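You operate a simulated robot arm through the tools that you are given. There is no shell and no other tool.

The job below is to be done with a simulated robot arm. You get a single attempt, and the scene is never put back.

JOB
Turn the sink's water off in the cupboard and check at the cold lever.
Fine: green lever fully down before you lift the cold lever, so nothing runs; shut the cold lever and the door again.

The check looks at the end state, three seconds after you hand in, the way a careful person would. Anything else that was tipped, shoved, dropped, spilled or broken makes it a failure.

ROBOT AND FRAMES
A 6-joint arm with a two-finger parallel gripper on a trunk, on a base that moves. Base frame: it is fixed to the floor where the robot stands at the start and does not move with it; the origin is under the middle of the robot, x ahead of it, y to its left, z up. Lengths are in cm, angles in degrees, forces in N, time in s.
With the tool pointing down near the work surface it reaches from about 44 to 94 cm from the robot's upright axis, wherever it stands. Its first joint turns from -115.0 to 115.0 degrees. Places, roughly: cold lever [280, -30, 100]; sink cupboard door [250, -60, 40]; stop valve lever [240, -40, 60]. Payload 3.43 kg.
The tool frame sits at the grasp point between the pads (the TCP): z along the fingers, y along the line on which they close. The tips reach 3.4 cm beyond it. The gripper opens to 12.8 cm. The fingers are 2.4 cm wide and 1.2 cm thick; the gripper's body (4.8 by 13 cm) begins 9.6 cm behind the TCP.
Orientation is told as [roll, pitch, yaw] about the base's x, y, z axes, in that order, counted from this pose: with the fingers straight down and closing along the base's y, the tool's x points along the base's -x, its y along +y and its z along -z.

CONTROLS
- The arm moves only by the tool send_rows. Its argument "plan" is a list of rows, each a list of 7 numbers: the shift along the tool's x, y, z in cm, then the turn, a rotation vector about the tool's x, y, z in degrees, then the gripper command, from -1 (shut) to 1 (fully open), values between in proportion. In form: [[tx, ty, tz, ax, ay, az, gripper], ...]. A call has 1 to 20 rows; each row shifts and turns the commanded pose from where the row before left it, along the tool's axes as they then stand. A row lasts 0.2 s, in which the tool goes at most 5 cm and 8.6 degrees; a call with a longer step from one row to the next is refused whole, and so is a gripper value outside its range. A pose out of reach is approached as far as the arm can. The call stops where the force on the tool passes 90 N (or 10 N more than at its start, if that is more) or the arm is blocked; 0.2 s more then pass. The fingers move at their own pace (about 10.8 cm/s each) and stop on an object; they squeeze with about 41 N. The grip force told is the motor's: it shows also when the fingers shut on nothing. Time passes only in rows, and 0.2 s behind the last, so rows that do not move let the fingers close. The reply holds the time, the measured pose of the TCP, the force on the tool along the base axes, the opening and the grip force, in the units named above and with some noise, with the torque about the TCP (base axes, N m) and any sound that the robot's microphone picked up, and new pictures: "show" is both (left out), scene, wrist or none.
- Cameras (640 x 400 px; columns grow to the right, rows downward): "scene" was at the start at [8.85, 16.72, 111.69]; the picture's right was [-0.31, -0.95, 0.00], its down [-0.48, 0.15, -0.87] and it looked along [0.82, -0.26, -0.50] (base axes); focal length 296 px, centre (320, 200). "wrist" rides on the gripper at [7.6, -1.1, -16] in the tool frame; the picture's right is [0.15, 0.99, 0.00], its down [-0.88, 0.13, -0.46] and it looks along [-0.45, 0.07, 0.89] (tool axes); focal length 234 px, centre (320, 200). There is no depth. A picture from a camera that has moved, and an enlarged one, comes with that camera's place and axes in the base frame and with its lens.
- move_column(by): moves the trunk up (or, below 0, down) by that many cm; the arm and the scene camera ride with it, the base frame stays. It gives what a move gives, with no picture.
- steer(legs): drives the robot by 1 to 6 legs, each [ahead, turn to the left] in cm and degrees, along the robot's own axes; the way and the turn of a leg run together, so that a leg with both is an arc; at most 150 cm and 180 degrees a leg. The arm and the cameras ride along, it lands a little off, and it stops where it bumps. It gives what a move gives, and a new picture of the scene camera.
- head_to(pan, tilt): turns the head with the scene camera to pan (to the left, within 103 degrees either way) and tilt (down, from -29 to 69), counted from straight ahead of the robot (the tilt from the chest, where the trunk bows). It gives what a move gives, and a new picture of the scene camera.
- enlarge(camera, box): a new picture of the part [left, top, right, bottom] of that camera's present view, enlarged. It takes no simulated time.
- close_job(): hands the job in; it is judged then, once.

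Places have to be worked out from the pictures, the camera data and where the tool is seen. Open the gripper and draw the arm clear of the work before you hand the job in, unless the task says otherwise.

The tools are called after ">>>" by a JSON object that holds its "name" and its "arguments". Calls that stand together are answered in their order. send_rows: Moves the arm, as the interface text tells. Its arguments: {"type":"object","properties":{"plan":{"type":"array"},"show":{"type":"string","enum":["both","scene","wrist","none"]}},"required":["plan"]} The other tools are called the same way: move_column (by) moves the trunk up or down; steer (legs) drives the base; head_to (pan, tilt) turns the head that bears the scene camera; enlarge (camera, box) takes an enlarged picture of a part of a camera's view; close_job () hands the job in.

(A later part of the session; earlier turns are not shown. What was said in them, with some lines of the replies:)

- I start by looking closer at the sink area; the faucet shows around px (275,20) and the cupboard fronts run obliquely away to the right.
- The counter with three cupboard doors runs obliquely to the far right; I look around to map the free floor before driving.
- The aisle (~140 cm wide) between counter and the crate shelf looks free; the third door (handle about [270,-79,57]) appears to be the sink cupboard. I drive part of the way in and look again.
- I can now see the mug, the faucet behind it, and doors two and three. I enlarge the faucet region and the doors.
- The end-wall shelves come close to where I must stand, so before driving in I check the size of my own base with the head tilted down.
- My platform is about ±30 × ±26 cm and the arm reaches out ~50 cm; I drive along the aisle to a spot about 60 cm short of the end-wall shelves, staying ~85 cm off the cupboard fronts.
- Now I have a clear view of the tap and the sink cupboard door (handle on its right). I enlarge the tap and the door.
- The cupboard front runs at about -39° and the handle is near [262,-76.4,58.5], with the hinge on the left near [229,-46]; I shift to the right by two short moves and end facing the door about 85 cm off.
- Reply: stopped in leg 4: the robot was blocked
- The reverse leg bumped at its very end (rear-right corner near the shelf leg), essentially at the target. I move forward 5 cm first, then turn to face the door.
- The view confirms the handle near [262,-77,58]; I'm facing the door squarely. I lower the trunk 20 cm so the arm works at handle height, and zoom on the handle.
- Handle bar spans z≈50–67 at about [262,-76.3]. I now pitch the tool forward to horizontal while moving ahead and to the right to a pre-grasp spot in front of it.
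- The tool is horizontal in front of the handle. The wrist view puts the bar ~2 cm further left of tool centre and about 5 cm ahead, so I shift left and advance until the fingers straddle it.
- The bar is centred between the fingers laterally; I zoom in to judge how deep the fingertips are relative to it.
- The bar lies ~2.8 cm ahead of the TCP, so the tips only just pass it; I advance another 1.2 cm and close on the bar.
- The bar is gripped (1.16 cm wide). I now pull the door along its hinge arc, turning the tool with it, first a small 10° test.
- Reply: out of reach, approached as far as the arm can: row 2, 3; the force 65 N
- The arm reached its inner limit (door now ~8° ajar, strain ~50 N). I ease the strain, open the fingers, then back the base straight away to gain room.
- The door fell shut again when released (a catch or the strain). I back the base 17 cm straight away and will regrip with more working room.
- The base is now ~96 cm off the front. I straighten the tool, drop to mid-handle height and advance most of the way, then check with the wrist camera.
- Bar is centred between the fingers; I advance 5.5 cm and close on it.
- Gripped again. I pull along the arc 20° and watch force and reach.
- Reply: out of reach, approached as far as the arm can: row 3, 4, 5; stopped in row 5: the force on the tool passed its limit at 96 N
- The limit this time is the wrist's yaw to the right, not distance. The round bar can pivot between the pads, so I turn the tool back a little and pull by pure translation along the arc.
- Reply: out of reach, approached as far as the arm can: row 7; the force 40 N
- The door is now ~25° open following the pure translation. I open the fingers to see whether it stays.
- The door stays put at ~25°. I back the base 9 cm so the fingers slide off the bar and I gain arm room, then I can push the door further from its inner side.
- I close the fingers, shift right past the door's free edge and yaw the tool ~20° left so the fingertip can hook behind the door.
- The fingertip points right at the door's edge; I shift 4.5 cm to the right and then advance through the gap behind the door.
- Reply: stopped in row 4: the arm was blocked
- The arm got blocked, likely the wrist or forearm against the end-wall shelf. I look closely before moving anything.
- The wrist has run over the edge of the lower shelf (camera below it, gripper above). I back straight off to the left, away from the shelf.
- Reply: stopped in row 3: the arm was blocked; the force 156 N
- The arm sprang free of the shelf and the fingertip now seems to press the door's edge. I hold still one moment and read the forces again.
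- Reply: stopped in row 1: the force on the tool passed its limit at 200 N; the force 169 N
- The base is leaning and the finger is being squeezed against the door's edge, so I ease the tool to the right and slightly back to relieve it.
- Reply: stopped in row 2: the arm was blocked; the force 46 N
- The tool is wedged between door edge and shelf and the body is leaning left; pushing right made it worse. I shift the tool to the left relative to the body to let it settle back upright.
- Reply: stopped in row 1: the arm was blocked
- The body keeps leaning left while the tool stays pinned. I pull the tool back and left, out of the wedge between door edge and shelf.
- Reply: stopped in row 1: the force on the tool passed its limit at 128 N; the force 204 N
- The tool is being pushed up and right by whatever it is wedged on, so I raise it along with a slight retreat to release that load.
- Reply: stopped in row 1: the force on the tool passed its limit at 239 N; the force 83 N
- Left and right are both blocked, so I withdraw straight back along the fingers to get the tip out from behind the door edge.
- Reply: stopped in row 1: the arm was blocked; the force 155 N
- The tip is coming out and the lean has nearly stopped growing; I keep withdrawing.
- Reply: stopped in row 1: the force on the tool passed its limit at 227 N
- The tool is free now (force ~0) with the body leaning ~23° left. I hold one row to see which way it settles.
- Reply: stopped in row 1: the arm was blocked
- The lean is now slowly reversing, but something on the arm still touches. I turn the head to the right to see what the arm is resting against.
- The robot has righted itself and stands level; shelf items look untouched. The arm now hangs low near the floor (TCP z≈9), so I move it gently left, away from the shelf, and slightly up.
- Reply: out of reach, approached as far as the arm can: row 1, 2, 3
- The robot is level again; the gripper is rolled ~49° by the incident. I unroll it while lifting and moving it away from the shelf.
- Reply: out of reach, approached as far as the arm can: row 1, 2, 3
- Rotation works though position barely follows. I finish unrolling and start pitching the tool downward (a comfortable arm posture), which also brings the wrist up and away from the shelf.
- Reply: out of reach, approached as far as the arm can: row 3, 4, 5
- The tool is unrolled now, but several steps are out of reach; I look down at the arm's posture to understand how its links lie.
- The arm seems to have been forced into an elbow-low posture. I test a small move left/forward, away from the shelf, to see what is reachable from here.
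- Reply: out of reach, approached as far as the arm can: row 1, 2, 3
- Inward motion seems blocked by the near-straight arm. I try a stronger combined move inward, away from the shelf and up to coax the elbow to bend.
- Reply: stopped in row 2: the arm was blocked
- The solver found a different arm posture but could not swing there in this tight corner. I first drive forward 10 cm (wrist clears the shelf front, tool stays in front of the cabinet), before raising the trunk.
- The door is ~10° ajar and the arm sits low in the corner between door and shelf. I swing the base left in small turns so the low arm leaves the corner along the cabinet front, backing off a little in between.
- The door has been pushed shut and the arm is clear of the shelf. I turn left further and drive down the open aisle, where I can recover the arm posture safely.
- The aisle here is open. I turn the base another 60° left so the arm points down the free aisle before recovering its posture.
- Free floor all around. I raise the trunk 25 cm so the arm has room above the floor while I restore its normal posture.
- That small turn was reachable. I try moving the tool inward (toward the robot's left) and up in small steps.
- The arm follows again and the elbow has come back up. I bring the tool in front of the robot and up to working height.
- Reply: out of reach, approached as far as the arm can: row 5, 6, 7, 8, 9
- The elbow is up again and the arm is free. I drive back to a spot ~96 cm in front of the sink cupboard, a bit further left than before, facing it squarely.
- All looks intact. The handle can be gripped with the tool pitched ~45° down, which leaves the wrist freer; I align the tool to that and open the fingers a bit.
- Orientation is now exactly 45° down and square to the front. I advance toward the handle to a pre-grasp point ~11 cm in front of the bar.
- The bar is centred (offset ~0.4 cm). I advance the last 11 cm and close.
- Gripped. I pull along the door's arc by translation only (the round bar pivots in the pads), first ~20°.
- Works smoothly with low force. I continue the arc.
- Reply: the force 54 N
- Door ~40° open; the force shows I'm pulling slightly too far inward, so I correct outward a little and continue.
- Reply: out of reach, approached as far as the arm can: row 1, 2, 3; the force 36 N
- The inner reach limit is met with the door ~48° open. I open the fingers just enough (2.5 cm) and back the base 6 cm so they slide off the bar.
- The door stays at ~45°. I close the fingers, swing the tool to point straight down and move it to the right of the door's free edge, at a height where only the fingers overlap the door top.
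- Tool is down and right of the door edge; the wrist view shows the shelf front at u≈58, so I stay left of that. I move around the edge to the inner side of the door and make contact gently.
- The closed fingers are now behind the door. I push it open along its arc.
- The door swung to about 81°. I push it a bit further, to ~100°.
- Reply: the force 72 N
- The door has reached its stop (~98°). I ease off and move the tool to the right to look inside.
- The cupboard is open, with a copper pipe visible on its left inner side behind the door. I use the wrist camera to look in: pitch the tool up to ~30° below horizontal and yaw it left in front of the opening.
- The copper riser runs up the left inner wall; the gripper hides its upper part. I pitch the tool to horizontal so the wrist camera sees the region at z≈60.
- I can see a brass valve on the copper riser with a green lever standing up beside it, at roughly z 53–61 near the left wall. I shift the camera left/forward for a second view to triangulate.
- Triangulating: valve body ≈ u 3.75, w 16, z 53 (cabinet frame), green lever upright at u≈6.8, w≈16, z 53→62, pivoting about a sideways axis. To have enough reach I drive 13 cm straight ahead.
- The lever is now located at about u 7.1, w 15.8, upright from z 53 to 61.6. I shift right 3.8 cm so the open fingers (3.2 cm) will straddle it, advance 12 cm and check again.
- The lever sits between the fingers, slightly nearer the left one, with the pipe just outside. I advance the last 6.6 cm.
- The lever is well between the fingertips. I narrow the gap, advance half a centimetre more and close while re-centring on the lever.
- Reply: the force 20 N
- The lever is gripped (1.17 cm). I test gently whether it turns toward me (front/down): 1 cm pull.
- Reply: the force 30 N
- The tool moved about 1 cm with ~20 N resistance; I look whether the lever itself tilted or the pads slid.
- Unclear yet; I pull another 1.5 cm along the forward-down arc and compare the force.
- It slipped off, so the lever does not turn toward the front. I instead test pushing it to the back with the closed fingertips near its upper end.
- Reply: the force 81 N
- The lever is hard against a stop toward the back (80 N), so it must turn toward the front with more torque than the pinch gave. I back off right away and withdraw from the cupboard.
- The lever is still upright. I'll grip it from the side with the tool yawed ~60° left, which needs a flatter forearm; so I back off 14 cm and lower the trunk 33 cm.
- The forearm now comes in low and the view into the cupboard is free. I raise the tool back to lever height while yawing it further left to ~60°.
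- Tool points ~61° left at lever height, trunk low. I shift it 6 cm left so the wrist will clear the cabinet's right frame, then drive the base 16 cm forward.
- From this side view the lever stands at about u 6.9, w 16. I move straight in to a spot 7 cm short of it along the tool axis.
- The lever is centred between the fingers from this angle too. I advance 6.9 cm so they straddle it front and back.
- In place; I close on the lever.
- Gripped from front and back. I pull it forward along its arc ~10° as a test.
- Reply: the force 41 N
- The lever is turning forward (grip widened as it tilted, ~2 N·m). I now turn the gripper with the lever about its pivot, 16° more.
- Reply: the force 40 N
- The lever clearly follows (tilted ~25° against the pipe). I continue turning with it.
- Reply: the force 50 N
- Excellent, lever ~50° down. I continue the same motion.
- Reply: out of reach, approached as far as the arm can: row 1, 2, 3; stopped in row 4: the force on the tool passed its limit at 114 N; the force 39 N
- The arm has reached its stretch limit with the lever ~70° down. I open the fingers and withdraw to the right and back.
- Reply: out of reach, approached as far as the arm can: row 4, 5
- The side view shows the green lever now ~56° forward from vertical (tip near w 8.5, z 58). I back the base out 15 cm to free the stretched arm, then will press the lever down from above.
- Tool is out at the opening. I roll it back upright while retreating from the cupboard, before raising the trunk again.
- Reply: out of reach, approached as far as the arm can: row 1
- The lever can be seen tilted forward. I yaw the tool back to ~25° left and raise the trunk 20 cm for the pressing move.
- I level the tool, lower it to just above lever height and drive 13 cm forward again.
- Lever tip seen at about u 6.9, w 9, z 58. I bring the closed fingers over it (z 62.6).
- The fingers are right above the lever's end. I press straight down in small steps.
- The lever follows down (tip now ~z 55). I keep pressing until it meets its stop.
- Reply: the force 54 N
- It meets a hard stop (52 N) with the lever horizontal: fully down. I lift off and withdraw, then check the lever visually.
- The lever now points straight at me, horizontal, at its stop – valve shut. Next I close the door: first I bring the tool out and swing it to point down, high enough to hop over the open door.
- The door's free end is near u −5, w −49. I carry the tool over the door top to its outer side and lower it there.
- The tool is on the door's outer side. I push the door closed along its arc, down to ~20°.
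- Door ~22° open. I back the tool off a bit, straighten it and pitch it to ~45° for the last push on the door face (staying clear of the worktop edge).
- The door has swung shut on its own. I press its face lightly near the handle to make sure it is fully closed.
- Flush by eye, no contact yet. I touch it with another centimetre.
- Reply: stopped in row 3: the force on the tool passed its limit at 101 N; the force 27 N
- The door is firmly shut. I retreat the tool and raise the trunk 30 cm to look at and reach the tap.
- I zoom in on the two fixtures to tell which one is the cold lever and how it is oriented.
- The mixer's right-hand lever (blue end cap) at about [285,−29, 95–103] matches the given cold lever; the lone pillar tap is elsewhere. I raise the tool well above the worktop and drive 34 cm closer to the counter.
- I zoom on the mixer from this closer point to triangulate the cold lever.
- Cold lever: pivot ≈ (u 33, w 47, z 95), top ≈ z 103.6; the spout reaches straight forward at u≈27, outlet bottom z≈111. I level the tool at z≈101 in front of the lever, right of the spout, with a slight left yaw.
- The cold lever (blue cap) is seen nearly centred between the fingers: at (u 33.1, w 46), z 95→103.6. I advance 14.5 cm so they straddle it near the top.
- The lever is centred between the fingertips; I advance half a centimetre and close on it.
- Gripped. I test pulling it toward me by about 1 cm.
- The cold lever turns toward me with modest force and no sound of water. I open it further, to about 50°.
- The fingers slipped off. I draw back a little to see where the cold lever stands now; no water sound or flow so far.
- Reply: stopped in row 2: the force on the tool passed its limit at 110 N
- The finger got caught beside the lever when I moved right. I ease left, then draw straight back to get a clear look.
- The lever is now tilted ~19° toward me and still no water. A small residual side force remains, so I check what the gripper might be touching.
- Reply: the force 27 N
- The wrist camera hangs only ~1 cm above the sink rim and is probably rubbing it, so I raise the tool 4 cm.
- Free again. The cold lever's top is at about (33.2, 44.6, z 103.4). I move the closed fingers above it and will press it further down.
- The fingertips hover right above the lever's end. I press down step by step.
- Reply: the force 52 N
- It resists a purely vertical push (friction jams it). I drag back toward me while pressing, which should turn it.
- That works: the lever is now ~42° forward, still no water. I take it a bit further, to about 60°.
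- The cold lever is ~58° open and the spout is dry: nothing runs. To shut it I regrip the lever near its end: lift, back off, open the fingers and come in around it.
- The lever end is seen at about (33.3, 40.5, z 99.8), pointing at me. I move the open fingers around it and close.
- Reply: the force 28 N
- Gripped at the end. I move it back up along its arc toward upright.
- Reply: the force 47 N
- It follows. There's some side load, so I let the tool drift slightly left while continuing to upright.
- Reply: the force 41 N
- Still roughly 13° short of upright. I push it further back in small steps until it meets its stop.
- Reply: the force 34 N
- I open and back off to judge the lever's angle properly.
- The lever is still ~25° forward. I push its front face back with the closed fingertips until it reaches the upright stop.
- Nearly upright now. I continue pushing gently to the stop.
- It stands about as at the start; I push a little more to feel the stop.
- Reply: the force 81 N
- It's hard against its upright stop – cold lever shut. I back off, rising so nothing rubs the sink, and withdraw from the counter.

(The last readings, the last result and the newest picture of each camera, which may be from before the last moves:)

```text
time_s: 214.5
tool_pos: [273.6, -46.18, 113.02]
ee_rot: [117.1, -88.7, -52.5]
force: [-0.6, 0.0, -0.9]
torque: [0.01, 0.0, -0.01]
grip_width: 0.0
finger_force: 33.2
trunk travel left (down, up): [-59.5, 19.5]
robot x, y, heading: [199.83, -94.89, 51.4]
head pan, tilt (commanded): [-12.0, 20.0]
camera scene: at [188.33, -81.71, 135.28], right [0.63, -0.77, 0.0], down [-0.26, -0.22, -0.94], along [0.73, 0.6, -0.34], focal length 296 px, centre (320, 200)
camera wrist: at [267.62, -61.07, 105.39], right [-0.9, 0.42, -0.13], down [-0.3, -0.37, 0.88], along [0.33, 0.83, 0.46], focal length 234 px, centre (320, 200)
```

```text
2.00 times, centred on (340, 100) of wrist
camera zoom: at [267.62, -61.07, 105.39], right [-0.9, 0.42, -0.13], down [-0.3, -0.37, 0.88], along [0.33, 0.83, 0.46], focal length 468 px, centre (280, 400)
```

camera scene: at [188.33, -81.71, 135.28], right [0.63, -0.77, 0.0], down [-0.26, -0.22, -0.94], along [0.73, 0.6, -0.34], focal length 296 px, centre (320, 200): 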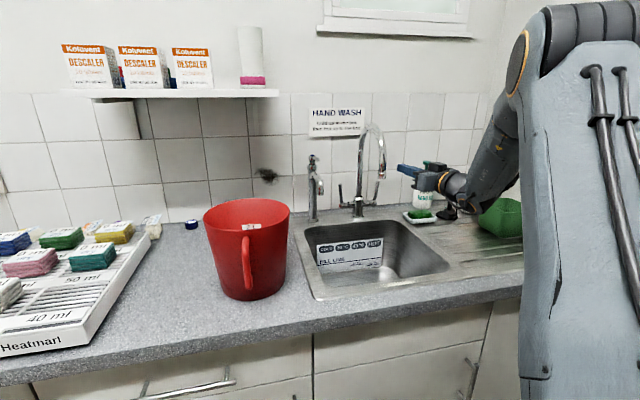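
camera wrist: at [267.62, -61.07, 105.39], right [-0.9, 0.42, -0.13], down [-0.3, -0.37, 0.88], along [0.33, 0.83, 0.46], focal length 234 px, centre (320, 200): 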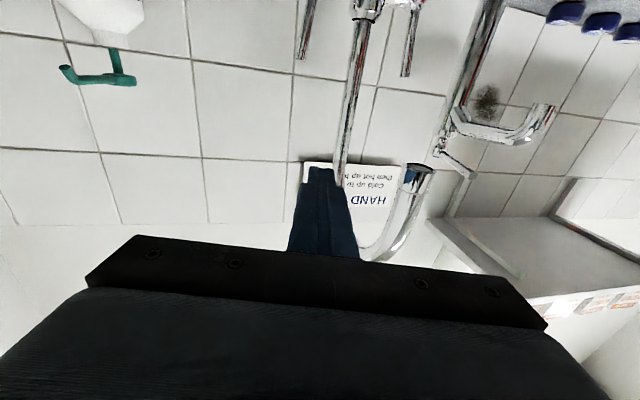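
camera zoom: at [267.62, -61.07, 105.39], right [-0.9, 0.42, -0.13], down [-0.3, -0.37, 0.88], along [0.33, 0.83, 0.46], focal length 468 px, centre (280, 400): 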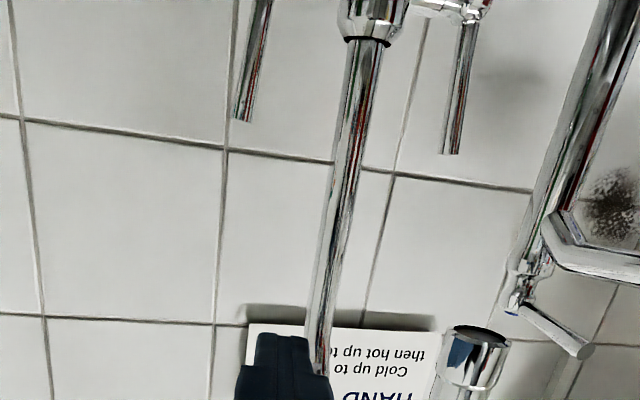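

Cold lever is upright exactly as at the start, and everything on the counter looks undisturbed. I drive back from the counter and open the gripper.

>>> {"name": "steer", "arguments": {"legs": [[-32, 0]]}}

>>> {"name": "send_rows", "arguments": {"plan": [[0, 0, 0, 0, 0, 0, 0.5], [0, 0, 0, 0, 0, 0, 0.5], [0, 0, 0, 0, 0, 0, 0.5]], "show": "none"}}

>>> {"name": "head_to", "arguments": {"pan": -12, "tilt": 32}}

>>> {"name": "enlarge", "arguments": {"camera": "scene", "box": [260, 60, 460, 200]}}

>>> {"name": "enlarge", "arguments": {"camera": "scene", "box": [240, 150, 500, 400]}}

```text
time_s: 216.7
tool_pos: [253.53, -71.26, 113.01]
ee_rot: [116.6, -88.8, -51.9]
force: [-0.1, 0.0, -0.1]
torque: [-0.01, 0.0, -0.03]
grip_width: 0.02
finger_force: 32.7
trunk travel left (down, up): [-59.5, 19.5]
robot x, y, heading: [180.45, -120.44, 51.3]
head pan, tilt (commanded): [-12.0, 20.0]
camera scene: at [168.43, -106.88, 135.28], right [0.63, -0.77, 0.0], down [-0.26, -0.22, -0.94], along [0.73, 0.59, -0.34], focal length 296 px, centre (320, 200)
```

scene: 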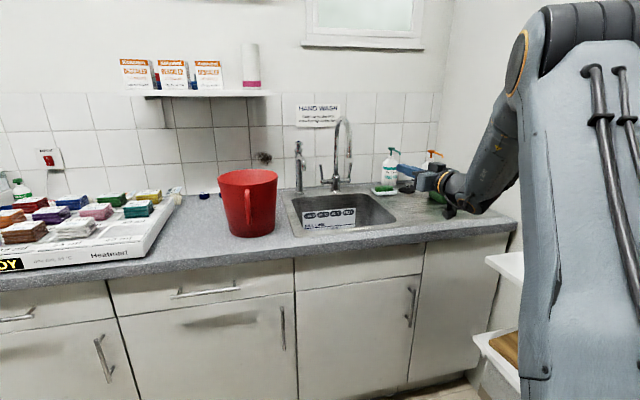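

```text
time_s: 217.4
tool_pos: [253.52, -71.25, 112.91]
ee_rot: [116.6, -88.8, -52.0]
force: [-0.6, 0.4, 0.5]
torque: [0.02, 0.03, 0.0]
grip_width: 9.59
finger_force: 0.0
trunk travel left (down, up): [-59.5, 19.5]
robot x, y, heading: [180.14, -120.72, 51.2]
head pan, tilt (commanded): [-12.0, 20.0]
```

```text
time_s: 218.2
tool_pos: [253.52, -71.3, 112.98]
ee_rot: [116.6, -88.8, -52.0]
force: [-0.4, -0.4, 0.9]
torque: [-0.01, -0.02, 0.01]
grip_width: 9.59
finger_force: 0.0
trunk travel left (down, up): [-59.5, 19.5]
robot x, y, heading: [179.91, -120.54, 51.4]
head pan, tilt (commanded): [-12.0, 32.0]
camera scene: at [168.15, -107.11, 133.37], right [0.63, -0.77, 0.0], down [-0.41, -0.33, -0.85], along [0.66, 0.54, -0.53], focal length 296 px, centre (320, 200)
```

scene: 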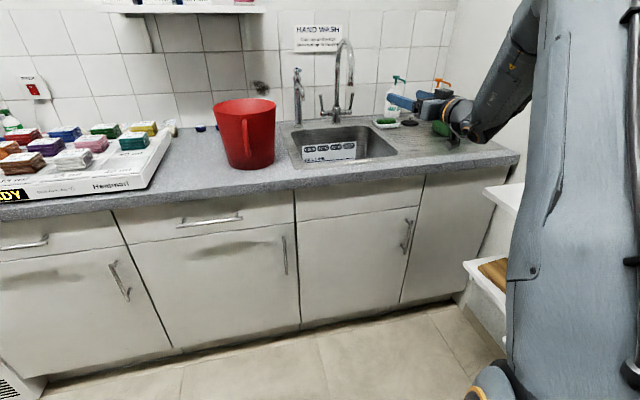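

```text
2.86 times, centred on (360, 130) of scene
camera zoom: at [168.15, -107.11, 133.37], right [0.63, -0.77, 0.0], down [-0.41, -0.33, -0.85], along [0.66, 0.54, -0.53], focal length 845 px, centre (206, 400)
```

zoom: 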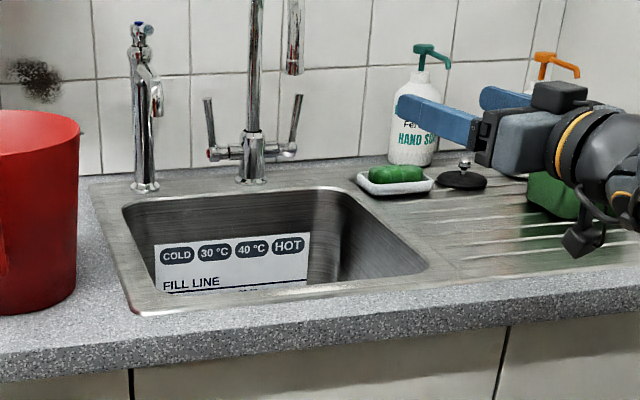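

```text
1.60 times, centred on (370, 275) of scene
camera zoom: at [168.15, -107.11, 133.37], right [0.63, -0.77, 0.0], down [-0.41, -0.33, -0.85], along [0.66, 0.54, -0.53], focal length 473 px, centre (240, 80)
```

zoom: 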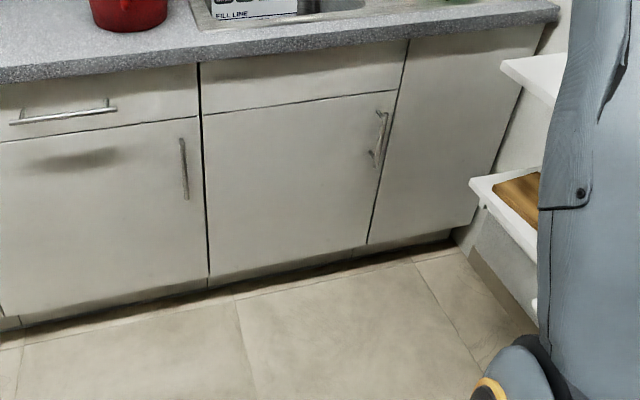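

The door is flush, the sink dry, the levers as at the start. I draw the arm fully back over free floor.

>>> {"name": "send_rows", "arguments": {"plan": [[0, 0.53, -2.13, 0, 8.18, 0, 0.5], [0.3, 0.53, -2.11, 0, 8.18, 0, 0.5], [0.6, 0.53, -2.04, 0, 8.18, 0, 0.5], [0.88, 0.53, -1.94, 0, 8.18, 0, 0.5], [1.15, 0.53, -1.79, 0, 8.18, 0, 0.5], [1.4, 0.53, -1.61, 0, 8.18, 0, 0.5], [1.61, 0.53, -1.4, 0, 8.18, 0, 0.5], [1.79, 0.53, -1.15, 0, 8.18, 0, 0.5], [1.94, 0.53, -0.88, 0, 8.18, 0, 0.5], [2.04, 0.53, -0.6, 0, 8.18, 0, 0.5], [2.11, 0.53, -0.3, 0, 8.18, 0, 0.5], [0, 0, 0, 0, 0, 0, 0.5]]}}

>>> {"name": "head_to", "arguments": {"pan": -60, "tilt": 30}}

```text
time_s: 220.8
tool_pos: [238.32, -90.11, 112.9]
ee_rot: [1.0, -0.3, 64.6]
force: [-0.6, 0.3, -0.5]
torque: [-0.01, 0.03, 0.01]
grip_width: 9.58
finger_force: 0.1
trunk travel left (down, up): [-59.5, 19.5]
robot x, y, heading: [179.96, -120.39, 51.3]
head pan, tilt (commanded): [-12.0, 32.0]
camera scene: at [168.15, -107.12, 133.37], right [0.63, -0.77, 0.0], down [-0.41, -0.34, -0.85], along [0.66, 0.54, -0.53], focal length 296 px, centre (320, 200)
camera wrist: at [236.24, -97.71, 128.89], right [-0.96, 0.29, 0.02], down [0.27, 0.84, 0.46], along [0.12, 0.45, -0.89], focal length 234 px, centre (320, 200)
```

scene: 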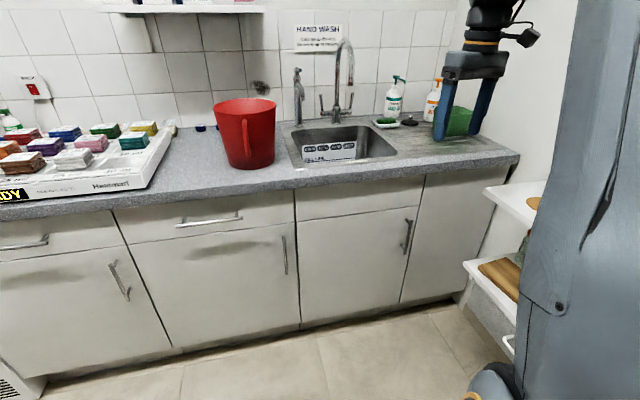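
wrist: 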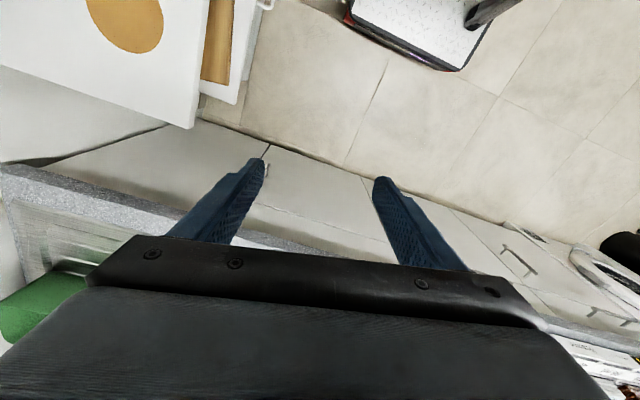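

```text
time_s: 221.9
tool_pos: [238.28, -89.92, 112.93]
ee_rot: [1.1, -0.5, 64.6]
force: [0.0, 0.0, 0.2]
torque: [-0.02, 0.01, 0.03]
grip_width: 9.61
finger_force: 0.0
trunk travel left (down, up): [-59.5, 19.5]
robot x, y, heading: [179.87, -120.04, 51.3]
head pan, tilt (commanded): [-60.0, 30.0]
camera scene: at [170.15, -114.15, 133.68], right [-0.15, -0.99, 0.0], down [-0.49, 0.08, -0.87], along [0.86, -0.13, -0.5], focal length 296 px, centre (320, 200)
```

scene: 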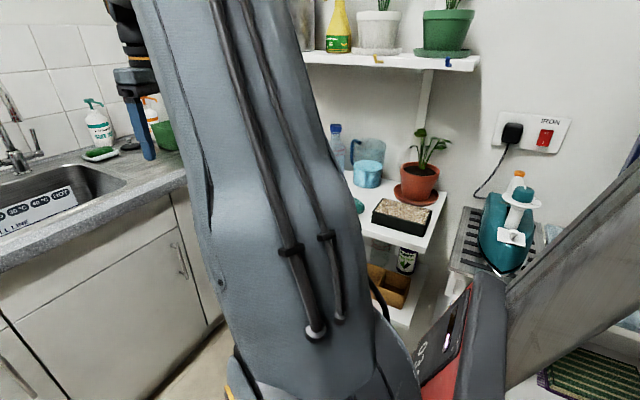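

Shelf and counter items all stand as before, the arm is clear over free floor with the gripper open, the valve lever is fully down, the cold lever is shut and the door is closed. I hand the job in.

>>> {"name": "close_job", "arguments": {}}

```text
The job is handed in.
```

The sink's water is off. The green lever in the cupboard is fully down against its stop. I then opened the cold lever to about 58°: no water came from the spout and I heard none. I shut the cold lever again, up against its upright stop, and closed the door, pressing it to be sure. I've handed the job in.

Three things went wrong on the way, and they could matter for the check:

- **Near tip-over:** while I was first opening the door, the arm caught on the edge of the end-wall shelf. The robot leaned about 24° to the left before it settled back upright. The items on the shelf look as they did before.
- **Bump while driving:** the robot touched the leg of the second shelf unit once while backing up. I saw no sign that it moved.
- **Contact with the tap and sink:** I pushed the cold lever sideways with about 110 N, and the wrist camera probably rubbed the sink rim. The tap and sink look undamaged.

The gripper is open and the arm is clear of the counter.
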